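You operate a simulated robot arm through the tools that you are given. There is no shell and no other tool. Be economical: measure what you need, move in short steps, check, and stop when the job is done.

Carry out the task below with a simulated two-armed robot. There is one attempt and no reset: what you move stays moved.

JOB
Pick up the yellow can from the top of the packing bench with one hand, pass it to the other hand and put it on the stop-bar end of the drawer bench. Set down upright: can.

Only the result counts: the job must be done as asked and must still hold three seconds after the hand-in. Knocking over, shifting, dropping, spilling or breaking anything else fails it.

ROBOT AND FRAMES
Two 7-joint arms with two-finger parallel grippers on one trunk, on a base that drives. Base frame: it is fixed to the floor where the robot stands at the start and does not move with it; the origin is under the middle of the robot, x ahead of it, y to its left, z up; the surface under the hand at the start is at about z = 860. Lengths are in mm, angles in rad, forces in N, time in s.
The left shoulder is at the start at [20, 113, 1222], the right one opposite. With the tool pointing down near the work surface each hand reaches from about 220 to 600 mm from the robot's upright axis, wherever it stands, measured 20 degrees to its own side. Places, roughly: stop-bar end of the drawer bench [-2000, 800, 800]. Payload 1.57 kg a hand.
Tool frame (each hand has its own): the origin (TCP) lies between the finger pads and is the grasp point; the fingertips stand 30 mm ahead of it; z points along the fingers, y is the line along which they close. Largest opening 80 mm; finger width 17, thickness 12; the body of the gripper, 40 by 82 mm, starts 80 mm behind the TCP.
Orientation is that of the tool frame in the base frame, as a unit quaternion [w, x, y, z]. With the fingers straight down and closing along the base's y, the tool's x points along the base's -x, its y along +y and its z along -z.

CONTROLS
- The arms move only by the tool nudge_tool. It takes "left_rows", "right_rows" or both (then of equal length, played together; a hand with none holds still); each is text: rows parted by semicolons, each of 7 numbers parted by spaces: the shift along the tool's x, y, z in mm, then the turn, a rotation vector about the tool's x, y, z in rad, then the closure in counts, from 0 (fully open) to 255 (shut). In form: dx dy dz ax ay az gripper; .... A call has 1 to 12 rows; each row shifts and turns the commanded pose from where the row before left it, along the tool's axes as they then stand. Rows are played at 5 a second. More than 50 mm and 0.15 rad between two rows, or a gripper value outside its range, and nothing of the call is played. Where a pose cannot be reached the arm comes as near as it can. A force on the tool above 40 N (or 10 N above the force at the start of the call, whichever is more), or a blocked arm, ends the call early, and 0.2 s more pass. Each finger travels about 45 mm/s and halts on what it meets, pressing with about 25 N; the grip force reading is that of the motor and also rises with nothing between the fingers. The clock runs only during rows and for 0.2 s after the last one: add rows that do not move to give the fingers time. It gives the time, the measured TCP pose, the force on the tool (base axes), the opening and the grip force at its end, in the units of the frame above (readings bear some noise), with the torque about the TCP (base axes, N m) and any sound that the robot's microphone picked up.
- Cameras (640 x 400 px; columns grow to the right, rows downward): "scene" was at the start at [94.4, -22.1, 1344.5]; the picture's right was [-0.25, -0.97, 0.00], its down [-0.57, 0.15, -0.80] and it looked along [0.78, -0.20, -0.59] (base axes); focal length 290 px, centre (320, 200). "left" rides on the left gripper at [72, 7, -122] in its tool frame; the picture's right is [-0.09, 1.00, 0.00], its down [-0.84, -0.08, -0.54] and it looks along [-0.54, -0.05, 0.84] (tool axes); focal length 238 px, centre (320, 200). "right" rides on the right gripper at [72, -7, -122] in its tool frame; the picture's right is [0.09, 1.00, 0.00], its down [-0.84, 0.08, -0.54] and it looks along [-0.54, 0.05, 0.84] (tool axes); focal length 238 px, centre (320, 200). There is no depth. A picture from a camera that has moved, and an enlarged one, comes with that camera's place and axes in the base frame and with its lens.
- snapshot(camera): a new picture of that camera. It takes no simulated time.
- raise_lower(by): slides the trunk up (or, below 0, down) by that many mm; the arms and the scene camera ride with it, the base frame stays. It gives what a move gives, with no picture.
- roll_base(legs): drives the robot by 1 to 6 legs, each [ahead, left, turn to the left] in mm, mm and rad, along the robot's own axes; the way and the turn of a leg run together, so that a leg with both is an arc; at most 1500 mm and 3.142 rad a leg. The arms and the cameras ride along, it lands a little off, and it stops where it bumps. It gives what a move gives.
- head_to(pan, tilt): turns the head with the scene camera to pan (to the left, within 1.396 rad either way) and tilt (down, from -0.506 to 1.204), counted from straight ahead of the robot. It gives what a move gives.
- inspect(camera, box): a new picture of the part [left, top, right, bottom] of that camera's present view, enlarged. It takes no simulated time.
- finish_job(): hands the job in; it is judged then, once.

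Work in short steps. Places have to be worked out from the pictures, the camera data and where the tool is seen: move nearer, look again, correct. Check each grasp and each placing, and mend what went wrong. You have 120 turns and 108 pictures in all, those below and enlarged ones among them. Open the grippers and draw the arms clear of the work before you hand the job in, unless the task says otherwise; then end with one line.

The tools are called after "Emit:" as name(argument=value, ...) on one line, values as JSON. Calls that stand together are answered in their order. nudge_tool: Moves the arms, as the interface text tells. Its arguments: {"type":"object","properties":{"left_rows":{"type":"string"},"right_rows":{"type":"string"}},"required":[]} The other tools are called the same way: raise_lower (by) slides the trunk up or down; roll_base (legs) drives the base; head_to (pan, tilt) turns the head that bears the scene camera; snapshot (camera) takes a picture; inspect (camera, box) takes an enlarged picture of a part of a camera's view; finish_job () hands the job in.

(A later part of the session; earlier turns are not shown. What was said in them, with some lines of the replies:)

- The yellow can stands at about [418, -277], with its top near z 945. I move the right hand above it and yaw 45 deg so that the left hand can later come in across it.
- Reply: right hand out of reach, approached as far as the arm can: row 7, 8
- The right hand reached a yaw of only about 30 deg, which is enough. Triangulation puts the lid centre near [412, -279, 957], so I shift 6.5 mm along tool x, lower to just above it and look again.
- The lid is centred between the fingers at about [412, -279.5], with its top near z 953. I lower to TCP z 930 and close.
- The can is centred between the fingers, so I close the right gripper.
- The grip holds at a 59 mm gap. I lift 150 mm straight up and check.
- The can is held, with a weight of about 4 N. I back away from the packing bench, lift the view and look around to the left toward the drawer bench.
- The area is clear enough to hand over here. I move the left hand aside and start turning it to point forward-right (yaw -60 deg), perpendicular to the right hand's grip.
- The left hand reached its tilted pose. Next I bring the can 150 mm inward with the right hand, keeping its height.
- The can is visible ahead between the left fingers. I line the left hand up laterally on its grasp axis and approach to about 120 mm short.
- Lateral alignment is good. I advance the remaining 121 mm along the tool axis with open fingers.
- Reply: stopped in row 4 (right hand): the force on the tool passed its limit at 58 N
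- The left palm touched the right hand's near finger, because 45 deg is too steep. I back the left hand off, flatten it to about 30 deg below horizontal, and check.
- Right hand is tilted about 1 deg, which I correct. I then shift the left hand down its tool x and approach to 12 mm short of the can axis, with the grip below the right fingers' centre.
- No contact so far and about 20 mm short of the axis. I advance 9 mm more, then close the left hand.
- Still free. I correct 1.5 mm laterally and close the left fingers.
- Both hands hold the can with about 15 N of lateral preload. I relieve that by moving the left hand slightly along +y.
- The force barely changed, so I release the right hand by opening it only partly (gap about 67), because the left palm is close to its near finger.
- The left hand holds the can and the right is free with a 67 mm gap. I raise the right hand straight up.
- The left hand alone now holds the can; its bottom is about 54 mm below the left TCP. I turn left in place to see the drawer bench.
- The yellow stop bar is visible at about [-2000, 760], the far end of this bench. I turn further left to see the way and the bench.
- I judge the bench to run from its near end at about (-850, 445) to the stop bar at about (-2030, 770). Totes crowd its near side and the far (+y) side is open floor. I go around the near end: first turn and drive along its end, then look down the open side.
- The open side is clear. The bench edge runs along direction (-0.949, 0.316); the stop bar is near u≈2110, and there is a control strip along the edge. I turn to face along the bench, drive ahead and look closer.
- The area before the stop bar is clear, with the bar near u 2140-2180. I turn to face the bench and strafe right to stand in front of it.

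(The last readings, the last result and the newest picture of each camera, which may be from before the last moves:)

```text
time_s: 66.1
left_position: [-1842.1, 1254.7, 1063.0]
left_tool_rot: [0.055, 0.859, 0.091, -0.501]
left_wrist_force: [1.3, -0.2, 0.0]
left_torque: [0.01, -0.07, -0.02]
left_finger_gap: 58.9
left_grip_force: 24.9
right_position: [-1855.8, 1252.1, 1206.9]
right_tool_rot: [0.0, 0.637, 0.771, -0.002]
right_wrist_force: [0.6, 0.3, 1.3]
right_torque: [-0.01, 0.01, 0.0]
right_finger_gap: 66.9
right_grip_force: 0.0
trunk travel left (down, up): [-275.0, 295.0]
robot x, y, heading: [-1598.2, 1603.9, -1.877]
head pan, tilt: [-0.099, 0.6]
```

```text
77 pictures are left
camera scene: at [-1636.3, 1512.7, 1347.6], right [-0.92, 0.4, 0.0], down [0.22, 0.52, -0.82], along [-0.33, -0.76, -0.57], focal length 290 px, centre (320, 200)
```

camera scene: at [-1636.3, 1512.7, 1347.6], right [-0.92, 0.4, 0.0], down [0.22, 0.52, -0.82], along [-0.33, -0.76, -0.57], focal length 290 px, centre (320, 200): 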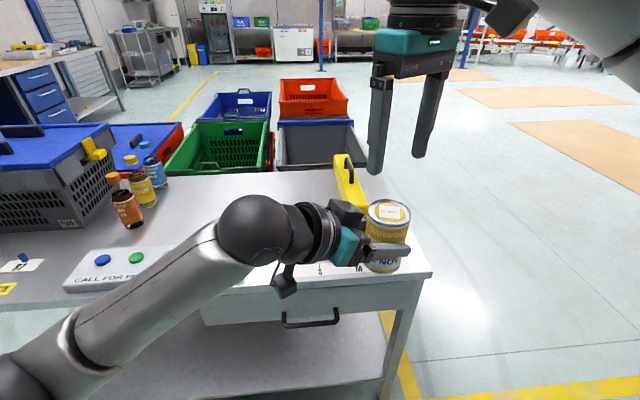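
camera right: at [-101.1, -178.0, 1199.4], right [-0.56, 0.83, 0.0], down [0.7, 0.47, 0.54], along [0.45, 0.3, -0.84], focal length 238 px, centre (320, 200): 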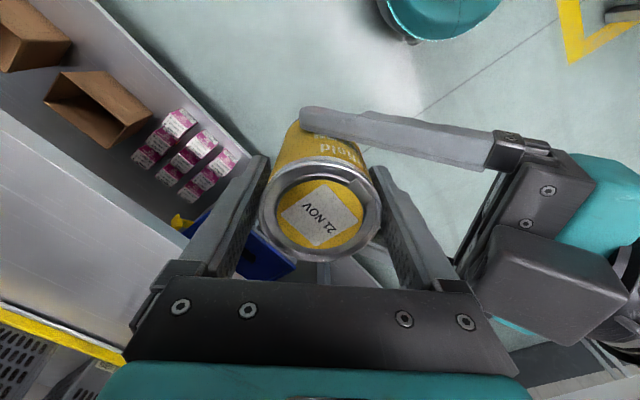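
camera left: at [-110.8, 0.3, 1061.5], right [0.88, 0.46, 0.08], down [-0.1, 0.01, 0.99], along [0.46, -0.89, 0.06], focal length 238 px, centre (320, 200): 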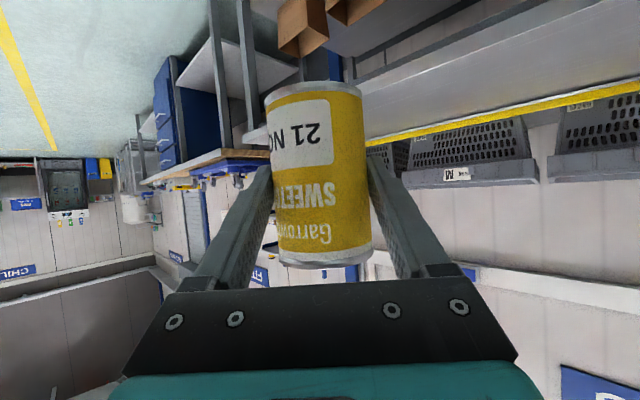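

I now estimate the bench surface at z≈760, the bar at u≈2200 and free surface around u 2100, v 200. I drive toward the bench 210 mm and 45 mm left, with the can well above.

Emit:
roll_base(legs=[[210, 45, 0]])

Emit:
head_to(pan=-0.1, tilt=0.8)

Emit:
snapshot(camera="scene")

Emit:
snapshot(camera="right")

```text
time_s: 67.8
left_position: [-1864.2, 1038.5, 1062.5]
left_tool_rot: [0.054, 0.859, 0.091, -0.501]
left_wrist_force: [-0.2, -0.4, -0.1]
left_torque: [0.03, -0.07, 0.02]
left_finger_gap: 59.0
left_grip_force: 25.1
right_position: [-1877.1, 1036.6, 1206.5]
right_tool_rot: [0.0, 0.637, 0.771, -0.001]
right_wrist_force: [0.5, -0.5, -0.5]
right_torque: [0.04, 0.03, 0.01]
right_finger_gap: 67.0
right_grip_force: 0.1
trunk travel left (down, up): [-275.0, 295.0]
robot x, y, heading: [-1616.2, 1385.3, -1.879]
head pan, tilt: [-0.099, 0.6]
```

```text
time_s: 68.5
left_position: [-1864.1, 1040.5, 1061.9]
left_tool_rot: [0.055, 0.859, 0.091, -0.501]
left_wrist_force: [-0.1, 0.8, 0.7]
left_torque: [0.01, -0.05, 0.01]
left_finger_gap: 58.7
left_grip_force: 25.1
right_position: [-1876.9, 1036.7, 1207.1]
right_tool_rot: [0.0, 0.636, 0.771, -0.001]
right_wrist_force: [-1.0, 0.6, 0.4]
right_torque: [0.01, 0.0, -0.01]
right_finger_gap: 66.6
right_grip_force: 0.0
trunk travel left (down, up): [-275.0, 295.0]
robot x, y, heading: [-1619.4, 1392.2, -1.878]
head pan, tilt: [-0.099, 0.799]
```

```text
76 pictures are left
camera scene: at [-1654.4, 1306.4, 1330.8], right [-0.92, 0.4, 0.0], down [0.28, 0.66, -0.7], along [-0.28, -0.64, -0.72], focal length 290 px, centre (320, 200)
```

scene: 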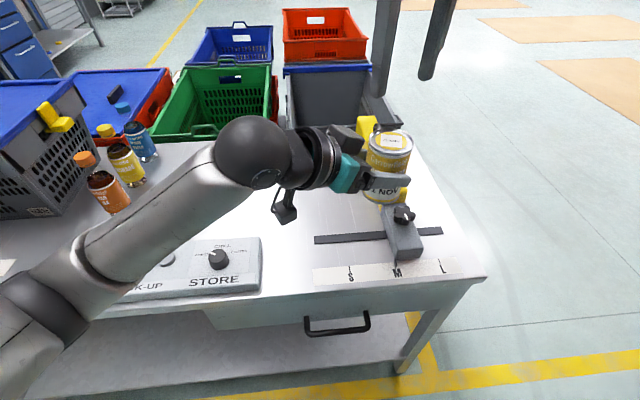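

```text
75 pictures are left
camera right: at [-1897.1, 1107.1, 1329.1], right [0.96, 0.28, 0.0], down [0.23, -0.81, 0.54], along [0.15, -0.52, -0.84], focal length 238 px, centre (320, 200)
```

right: 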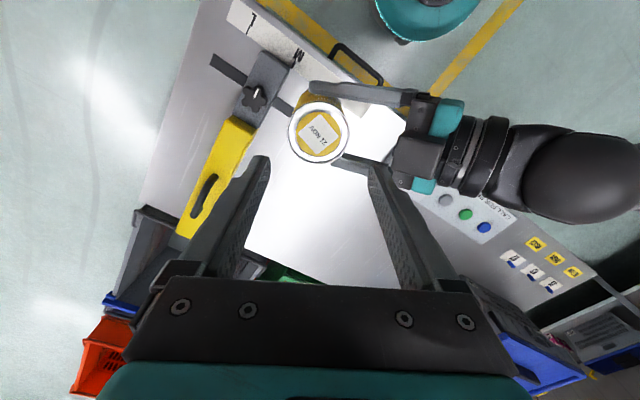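

The stop bar (set at M) has its near face at u≈2180, and I'll set the can at about u 2090, v 180. I move the right hand aside to its right and up while the left extends 210 mm over the bench.

Emit:
nudge_tool(right_rows="19.6 -35 -10 0 0 0 42; 19.6 -35 -10 0 0 0 42; 19.6 -35 -10 0 0 0 42; 19.6 -35 -10 0 0 0 42; 19.6 -35 -10 0 0 0 42; 0 0 0 0 0 0 42", left_rows="-9.2 37.7 16.5 0 0 0 255; -9.2 37.7 16.5 0 0 0 255; -9.2 37.7 16.5 0 0 0 255; -9.2 37.7 16.5 0 0 0 255; -9.2 37.7 16.5 0 0 0 255; 0 0 0 0 0 0 255")

Emit:
snapshot(camera="scene")

Emit:
snapshot(camera="left")

```text
time_s: 69.9
left_position: [-1915.7, 835.3, 1064.5]
left_tool_rot: [0.055, 0.859, 0.091, -0.501]
left_wrist_force: [1.1, -1.2, 0.2]
left_torque: [0.0, -0.05, -0.02]
left_finger_gap: 59.0
left_grip_force: 24.5
right_position: [-2010.8, 1117.0, 1235.6]
right_tool_rot: [0.001, 0.637, 0.771, -0.002]
right_wrist_force: [0.2, 0.3, 0.9]
right_torque: [-0.02, 0.0, -0.02]
right_finger_gap: 66.7
right_grip_force: 0.1
right hand out of reach, approached as far as the arm can: row 4, 5
trunk travel left (down, up): [-275.0, 295.0]
robot x, y, heading: [-1617.3, 1392.5, -1.878]
head pan, tilt: [-0.099, 0.799]
```

```text
74 pictures are left
camera scene: at [-1654.0, 1306.3, 1330.7], right [-0.92, 0.4, 0.0], down [0.28, 0.66, -0.7], along [-0.28, -0.64, -0.72], focal length 290 px, centre (320, 200)
```

scene: 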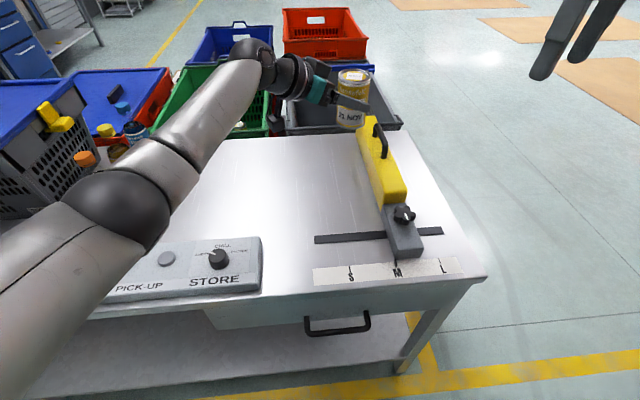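

```text
73 pictures are left
camera left: at [-1775.3, 859.0, 1062.2], right [0.17, -0.98, 0.08], down [0.04, 0.09, 0.99], along [-0.99, -0.16, 0.06], focal length 238 px, centre (320, 200)
```

left: 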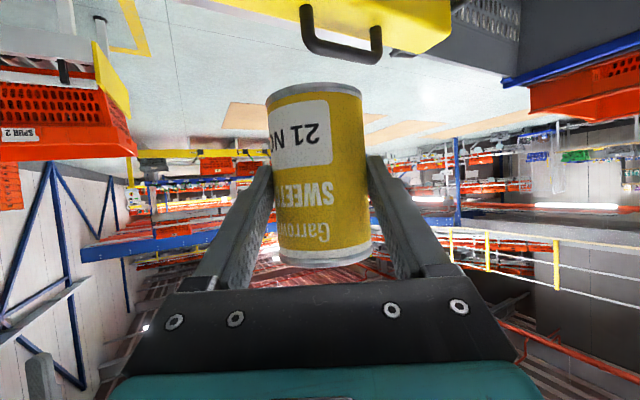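

The can hangs upright above the target at u≈2091, v≈183. I lower with the arm, not the trunk, so the elbow stays high: 160 mm first, then look.

Emit:
nudge_tool(left_rows="34.8 0 19.7 0 0 0 255; 34.8 0 19.7 0 0 0 255; 34.8 0 19.7 0 0 0 255; 34.8 0 19.7 0 0 0 255; 0 0 0 0 0 0 255")

Emit:
snapshot(camera="scene")

Emit:
snapshot(camera="left")

```text
time_s: 71.1
left_position: [-1917.3, 846.3, 902.4]
left_tool_rot: [0.055, 0.859, 0.091, -0.501]
left_wrist_force: [-0.3, -0.6, 0.2]
left_torque: [0.0, -0.01, -0.02]
left_finger_gap: 59.0
left_grip_force: 25.2
left hand out of reach, approached as far as the arm can: row 4
right_position: [-2010.3, 1116.5, 1234.7]
right_tool_rot: [0.001, 0.637, 0.771, -0.002]
right_wrist_force: [-0.6, 0.8, -0.5]
right_torque: [0.02, -0.01, -0.02]
right_finger_gap: 66.8
right_grip_force: 0.1
trunk travel left (down, up): [-275.0, 295.0]
robot x, y, heading: [-1614.7, 1389.1, -1.883]
head pan, tilt: [-0.099, 0.799]
```

```text
72 pictures are left
camera scene: at [-1654.1, 1306.2, 1330.7], right [-0.92, 0.4, 0.0], down [0.28, 0.66, -0.7], along [-0.28, -0.64, -0.72], focal length 290 px, centre (320, 200)
```

scene: 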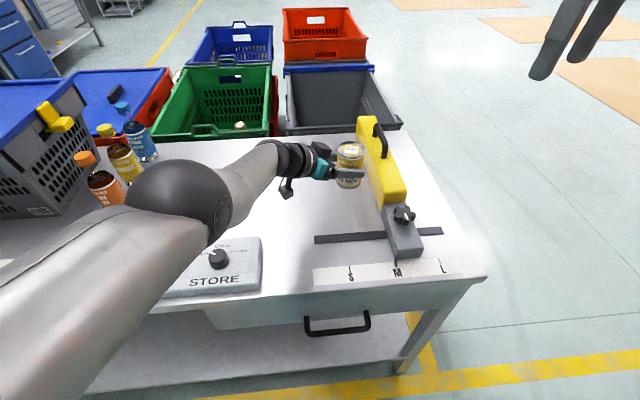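

```text
71 pictures are left
camera left: at [-1777.5, 869.1, 901.0], right [0.17, -0.98, 0.08], down [0.04, 0.09, 0.99], along [-0.99, -0.16, 0.06], focal length 238 px, centre (320, 200)
```

left: 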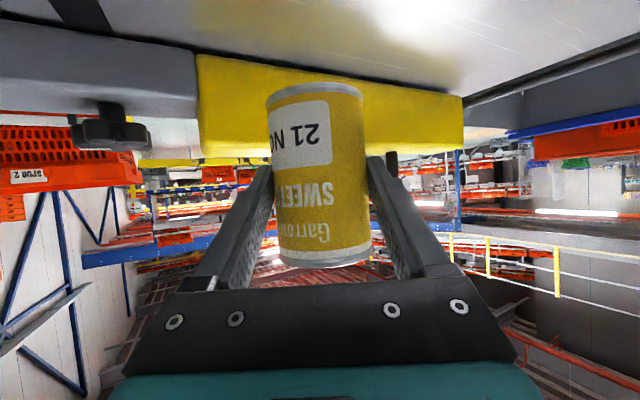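

The arm is at its reach limit at TCP z 902. The bench surface looks like z≈780-790 and the can bottom is at ≈848, so I lower the trunk 45 mm.

Emit:
raise_lower(by=-45)

Emit:
snapshot(camera="left")

Emit:
inspect(camera="scene", box=[240, 100, 460, 240])

```text
time_s: 72.0
left_position: [-1918.6, 844.6, 857.7]
left_tool_rot: [0.055, 0.859, 0.091, -0.501]
left_wrist_force: [0.5, -0.8, -0.2]
left_torque: [0.0, -0.07, 0.0]
left_finger_gap: 59.0
left_grip_force: 25.1
right_position: [-2011.8, 1117.0, 1190.1]
right_tool_rot: [0.0, 0.637, 0.771, -0.002]
right_wrist_force: [-0.1, -0.9, -0.3]
right_torque: [-0.02, 0.01, -0.02]
right_finger_gap: 66.8
right_grip_force: 0.0
trunk travel left (down, up): [-230.0, 340.0]
robot x, y, heading: [-1620.9, 1389.5, -1.879]
head pan, tilt: [-0.099, 0.799]
```

```text
70 pictures are left
camera left: at [-1777.3, 868.9, 856.3], right [0.17, -0.98, 0.08], down [0.04, 0.09, 0.99], along [-0.99, -0.16, 0.06], focal length 238 px, centre (320, 200)
```

left: 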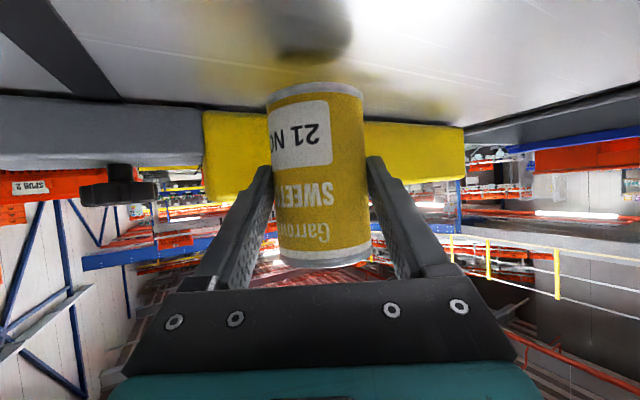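

```text
2.86 times, centred on (350, 170) of scene
camera zoom: at [-1654.3, 1306.5, 1285.7], right [-0.92, 0.4, 0.0], down [0.28, 0.66, -0.7], along [-0.28, -0.64, -0.72], focal length 828 px, centre (234, 286)
```

zoom: 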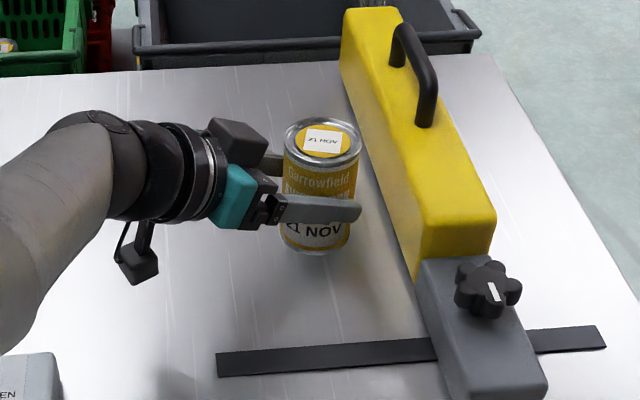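

The stop bar line gives a bench z of ≈778, with the can bottom at ≈804. I lower the trunk 17 mm more and check.

Emit:
raise_lower(by=-17)

Emit:
snapshot(camera="left")

Emit:
inspect(camera="scene", box=[300, 100, 420, 200])

```text
time_s: 72.6
left_position: [-1917.6, 844.7, 841.4]
left_tool_rot: [0.055, 0.859, 0.091, -0.501]
left_wrist_force: [-0.9, -0.1, 0.9]
left_torque: [0.02, -0.05, 0.0]
left_finger_gap: 58.9
left_grip_force: 24.8
right_position: [-2011.2, 1116.9, 1174.3]
right_tool_rot: [0.001, 0.638, 0.77, -0.002]
right_wrist_force: [0.0, 0.2, 0.7]
right_torque: [-0.06, 0.01, 0.0]
right_finger_gap: 66.8
right_grip_force: 0.1
trunk travel left (down, up): [-213.0, 357.0]
robot x, y, heading: [-1616.5, 1391.4, -1.882]
head pan, tilt: [-0.099, 0.799]
```

```text
68 pictures are left
camera left: at [-1777.2, 869.0, 839.1], right [0.17, -0.98, 0.08], down [0.04, 0.09, 0.99], along [-0.99, -0.16, 0.06], focal length 238 px, centre (320, 200)
```

left: 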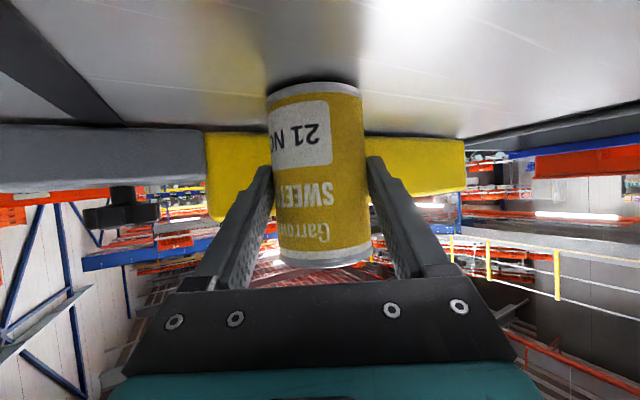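

```text
4.00 times, centred on (360, 150) of scene
camera zoom: at [-1654.3, 1306.5, 1268.7], right [-0.92, 0.4, 0.0], down [0.28, 0.66, -0.7], along [-0.28, -0.64, -0.72], focal length 1159 px, centre (160, 400)
```

zoom: 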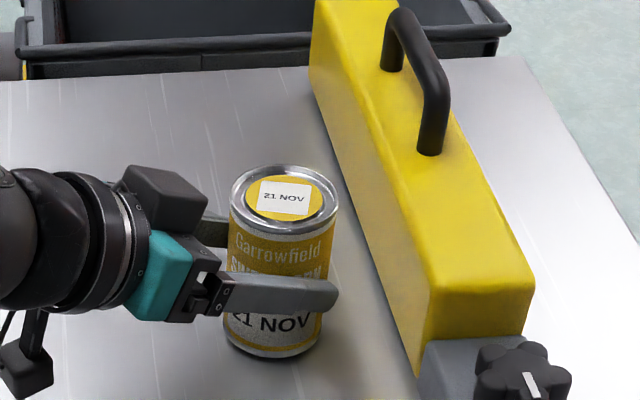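

The contact shadow is close. I lower in small 4 mm steps and watch the force.

Emit:
raise_lower(by=-4)

Emit:
snapshot(camera="left")

```text
time_s: 73.1
left_position: [-1918.0, 845.0, 836.9]
left_tool_rot: [0.055, 0.859, 0.092, -0.5]
left_wrist_force: [0.5, -0.1, 0.2]
left_torque: [0.03, 0.01, -0.01]
left_finger_gap: 58.9
left_grip_force: 25.0
right_position: [-2011.7, 1117.6, 1168.8]
right_tool_rot: [0.001, 0.637, 0.771, -0.002]
right_wrist_force: [1.0, -0.3, 0.6]
right_torque: [0.01, 0.0, 0.03]
right_finger_gap: 66.9
right_grip_force: 0.0
trunk travel left (down, up): [-209.0, 361.0]
robot x, y, heading: [-1618.8, 1389.7, -1.883]
head pan, tilt: [-0.099, 0.799]
```

```text
66 pictures are left
camera left: at [-1777.3, 868.8, 835.2], right [0.17, -0.98, 0.08], down [0.04, 0.09, 0.99], along [-0.99, -0.16, 0.06], focal length 238 px, centre (320, 200)
```

left: 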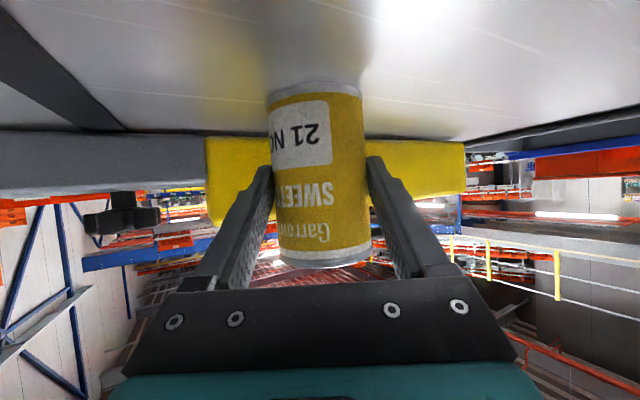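

No contact force yet, so another 2 mm.

Emit:
raise_lower(by=-2)

Emit:
inspect(camera="left", box=[240, 50, 400, 150])

```text
time_s: 73.7
left_position: [-1916.8, 844.9, 836.5]
left_tool_rot: [0.056, 0.858, 0.092, -0.502]
left_wrist_force: [2.7, 0.6, 4.3]
left_torque: [0.22, -0.12, -0.09]
left_finger_gap: 59.4
left_grip_force: 25.4
right_position: [-2010.6, 1117.2, 1168.2]
right_tool_rot: [0.001, 0.638, 0.77, -0.002]
right_wrist_force: [-0.8, 0.6, 0.2]
right_torque: [0.0, 0.0, -0.01]
right_finger_gap: 66.8
right_grip_force: 0.1
trunk travel left (down, up): [-207.0, 363.0]
robot x, y, heading: [-1617.8, 1388.7, -1.887]
head pan, tilt: [-0.099, 0.799]
```

```text
4.00 times, centred on (320, 100) of left
camera zoom: at [-1777.4, 868.8, 834.6], right [0.17, -0.98, 0.08], down [0.04, 0.09, 0.99], along [-0.98, -0.16, 0.06], focal length 953 px, centre (320, 600)
```

zoom: 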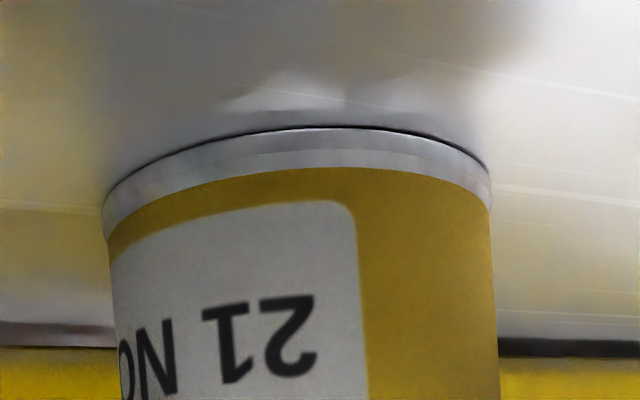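

Contact at 4 N. I go 1 mm more to seat it, then open the left fingers.

Emit:
raise_lower(by=-1)

Emit:
nudge_tool(left_rows="0 0 0 0 0 0 120; 0 0 0 0 0 0 40; 0 0 0 0 0 0 0; 0 0 0 0 0 0 0; 0 0 0 0 0 0 0")

Emit:
snapshot(camera="left")

Emit:
inspect(camera="scene", box=[300, 80, 420, 180])

```text
time_s: 74.2
left_position: [-1917.0, 844.8, 837.4]
left_tool_rot: [0.056, 0.858, 0.09, -0.503]
left_wrist_force: [2.2, 1.3, 11.1]
left_torque: [0.4, -0.13, -0.11]
left_finger_gap: 59.2
left_grip_force: 24.9
right_position: [-2010.3, 1118.5, 1166.0]
right_tool_rot: [0.0, 0.637, 0.771, -0.002]
right_wrist_force: [-0.2, 0.2, 1.0]
right_torque: [0.02, -0.01, 0.03]
right_finger_gap: 66.9
right_grip_force: 0.0
trunk travel left (down, up): [-206.0, 364.0]
robot x, y, heading: [-1619.1, 1392.2, -1.879]
head pan, tilt: [-0.099, 0.799]
```

```text
time_s: 75.4
left_position: [-1916.9, 844.9, 834.3]
left_tool_rot: [0.055, 0.859, 0.092, -0.501]
left_wrist_force: [-1.1, 0.0, -0.1]
left_torque: [-0.01, 0.02, 0.0]
left_finger_gap: 80.0
left_grip_force: 0.1
right_position: [-2011.8, 1117.7, 1166.8]
right_tool_rot: [0.001, 0.637, 0.771, -0.002]
right_wrist_force: [-0.1, 0.1, 0.5]
right_torque: [0.0, 0.01, 0.0]
right_finger_gap: 66.7
right_grip_force: 0.1
trunk travel left (down, up): [-206.0, 364.0]
robot x, y, heading: [-1621.3, 1393.1, -1.879]
head pan, tilt: [-0.099, 0.799]
```

```text
64 pictures are left
camera left: at [-1777.2, 869.0, 832.3], right [0.17, -0.98, 0.08], down [0.04, 0.09, 0.99], along [-0.99, -0.16, 0.06], focal length 238 px, centre (320, 200)
```

left: 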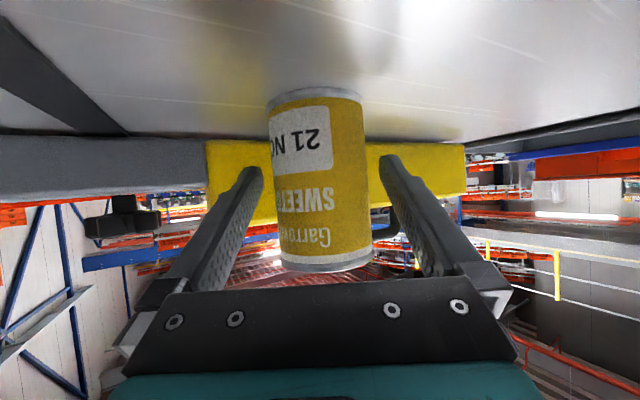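

```text
4.00 times, centred on (360, 130) of scene
camera zoom: at [-1654.3, 1306.7, 1261.7], right [-0.92, 0.4, 0.0], down [0.28, 0.66, -0.7], along [-0.28, -0.64, -0.72], focal length 1159 px, centre (160, 480)
```

zoom: 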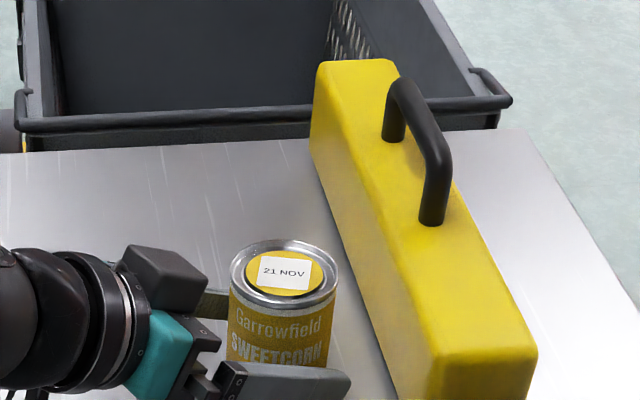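

The can stands free. The arm's commanded pose may differ from the measured one because it was at the reach limit, so I withdraw by raising the trunk straight up; the open fingers slide up past the can.

Emit:
raise_lower(by=30)

Emit:
raise_lower(by=130)

Emit:
snapshot(camera="scene")

```text
time_s: 76.1
left_position: [-1916.9, 845.5, 863.8]
left_tool_rot: [0.055, 0.859, 0.091, -0.501]
left_wrist_force: [-0.1, 0.1, -0.8]
left_torque: [0.0, -0.02, 0.03]
left_finger_gap: 79.9
left_grip_force: 0.0
right_position: [-2012.3, 1117.5, 1196.4]
right_tool_rot: [0.001, 0.638, 0.77, -0.002]
right_wrist_force: [0.6, -0.3, 0.7]
right_torque: [0.0, 0.02, -0.03]
right_finger_gap: 66.8
right_grip_force: 0.1
trunk travel left (down, up): [-236.0, 334.0]
robot x, y, heading: [-1621.5, 1387.9, -1.884]
head pan, tilt: [-0.099, 0.799]
```

```text
time_s: 77.7
left_position: [-1916.4, 844.2, 993.2]
left_tool_rot: [0.055, 0.859, 0.091, -0.501]
left_wrist_force: [-0.2, 0.7, 0.1]
left_torque: [-0.03, 0.05, 0.02]
left_finger_gap: 80.3
left_grip_force: 0.0
right_position: [-2011.4, 1118.1, 1326.6]
right_tool_rot: [0.001, 0.638, 0.77, -0.002]
right_wrist_force: [-1.2, -0.7, 0.1]
right_torque: [0.04, 0.01, 0.0]
right_finger_gap: 66.6
right_grip_force: 0.0
trunk travel left (down, up): [-366.0, 204.0]
robot x, y, heading: [-1620.1, 1392.9, -1.883]
head pan, tilt: [-0.099, 0.799]
```

```text
62 pictures are left
camera scene: at [-1654.4, 1306.6, 1421.6], right [-0.92, 0.4, 0.0], down [0.28, 0.66, -0.7], along [-0.28, -0.64, -0.72], focal length 290 px, centre (320, 200)
```

scene: 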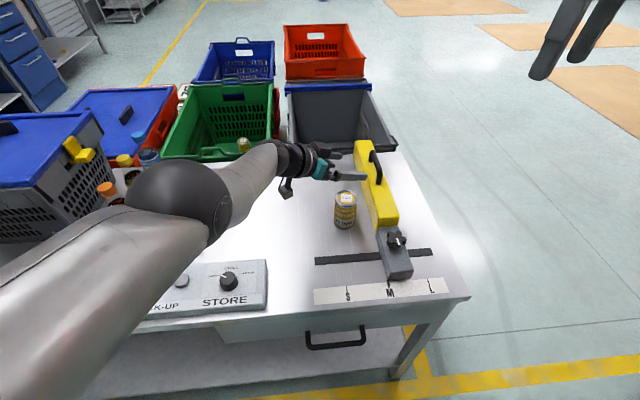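

The can stands upright by the stop bar. I open the right gripper too and back the robot off 350 mm so both arms are clear of the bench.

Emit:
roll_base(legs=[[-350, 0, 0]])

Emit:
nudge_tool(right_rows="0 0 0 0 0 0 0; 0 0 0 0 0 0 0; 0 0 0 0 0 0 0")

Emit:
snapshot(camera="scene")

Emit:
inspect(camera="scene", box=[260, 80, 440, 220])

```text
time_s: 80.0
left_position: [-1810.0, 1179.6, 994.4]
left_tool_rot: [0.056, 0.859, 0.092, -0.501]
left_wrist_force: [0.1, -0.3, 0.9]
left_torque: [-0.02, 0.04, 0.0]
left_finger_gap: 80.0
left_grip_force: 0.0
right_position: [-1905.0, 1452.5, 1327.0]
right_tool_rot: [0.001, 0.638, 0.77, -0.002]
right_wrist_force: [-0.4, -0.3, -0.6]
right_torque: [0.01, 0.03, -0.02]
right_finger_gap: 66.9
right_grip_force: 0.0
trunk travel left (down, up): [-366.0, 204.0]
robot x, y, heading: [-1509.8, 1728.5, -1.879]
head pan, tilt: [-0.099, 0.799]
```

```text
time_s: 80.8
left_position: [-1809.5, 1179.0, 994.0]
left_tool_rot: [0.055, 0.859, 0.091, -0.501]
left_wrist_force: [-0.3, 0.4, 0.8]
left_torque: [0.02, 0.01, 0.02]
left_finger_gap: 80.1
left_grip_force: 0.1
right_position: [-1904.8, 1451.8, 1326.8]
right_tool_rot: [0.001, 0.637, 0.771, -0.003]
right_wrist_force: [-0.5, -0.3, 0.1]
right_torque: [-0.02, 0.02, 0.0]
right_finger_gap: 80.0
right_grip_force: 0.2
trunk travel left (down, up): [-366.0, 204.0]
robot x, y, heading: [-1512.2, 1724.9, -1.884]
head pan, tilt: [-0.099, 0.799]
```

```text
61 pictures are left
camera scene: at [-1547.3, 1641.5, 1421.7], right [-0.92, 0.4, 0.0], down [0.28, 0.66, -0.7], along [-0.28, -0.64, -0.72], focal length 290 px, centre (320, 200)
```

scene: 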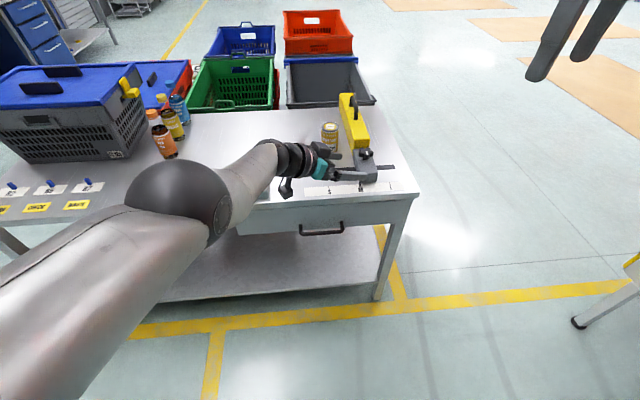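

```text
2.86 times, centred on (350, 150) of scene
camera zoom: at [-1547.3, 1641.5, 1421.7], right [-0.92, 0.4, 0.0], down [0.28, 0.66, -0.7], along [-0.28, -0.64, -0.72], focal length 828 px, centre (234, 343)
```

zoom: 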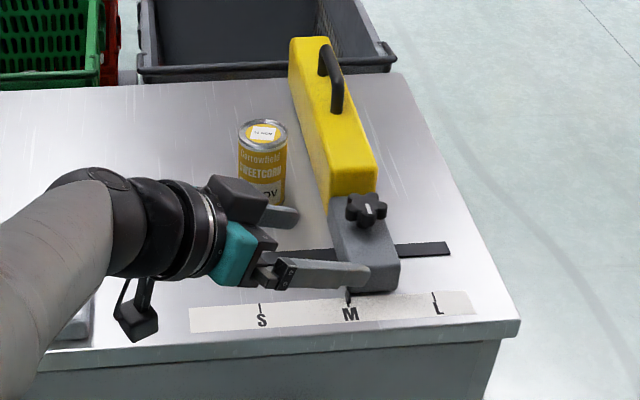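

The can stands upright in front of the stop bar, nothing else has moved, and both grippers are open and clear, so I hand in.

Emit:
finish_job()

```text
The job is handed in.
```

The yellow can was picked up with the right hand, passed in the air to the left, and now stands upright by the stop bar on the drawer bench. Both grippers are open and clear.
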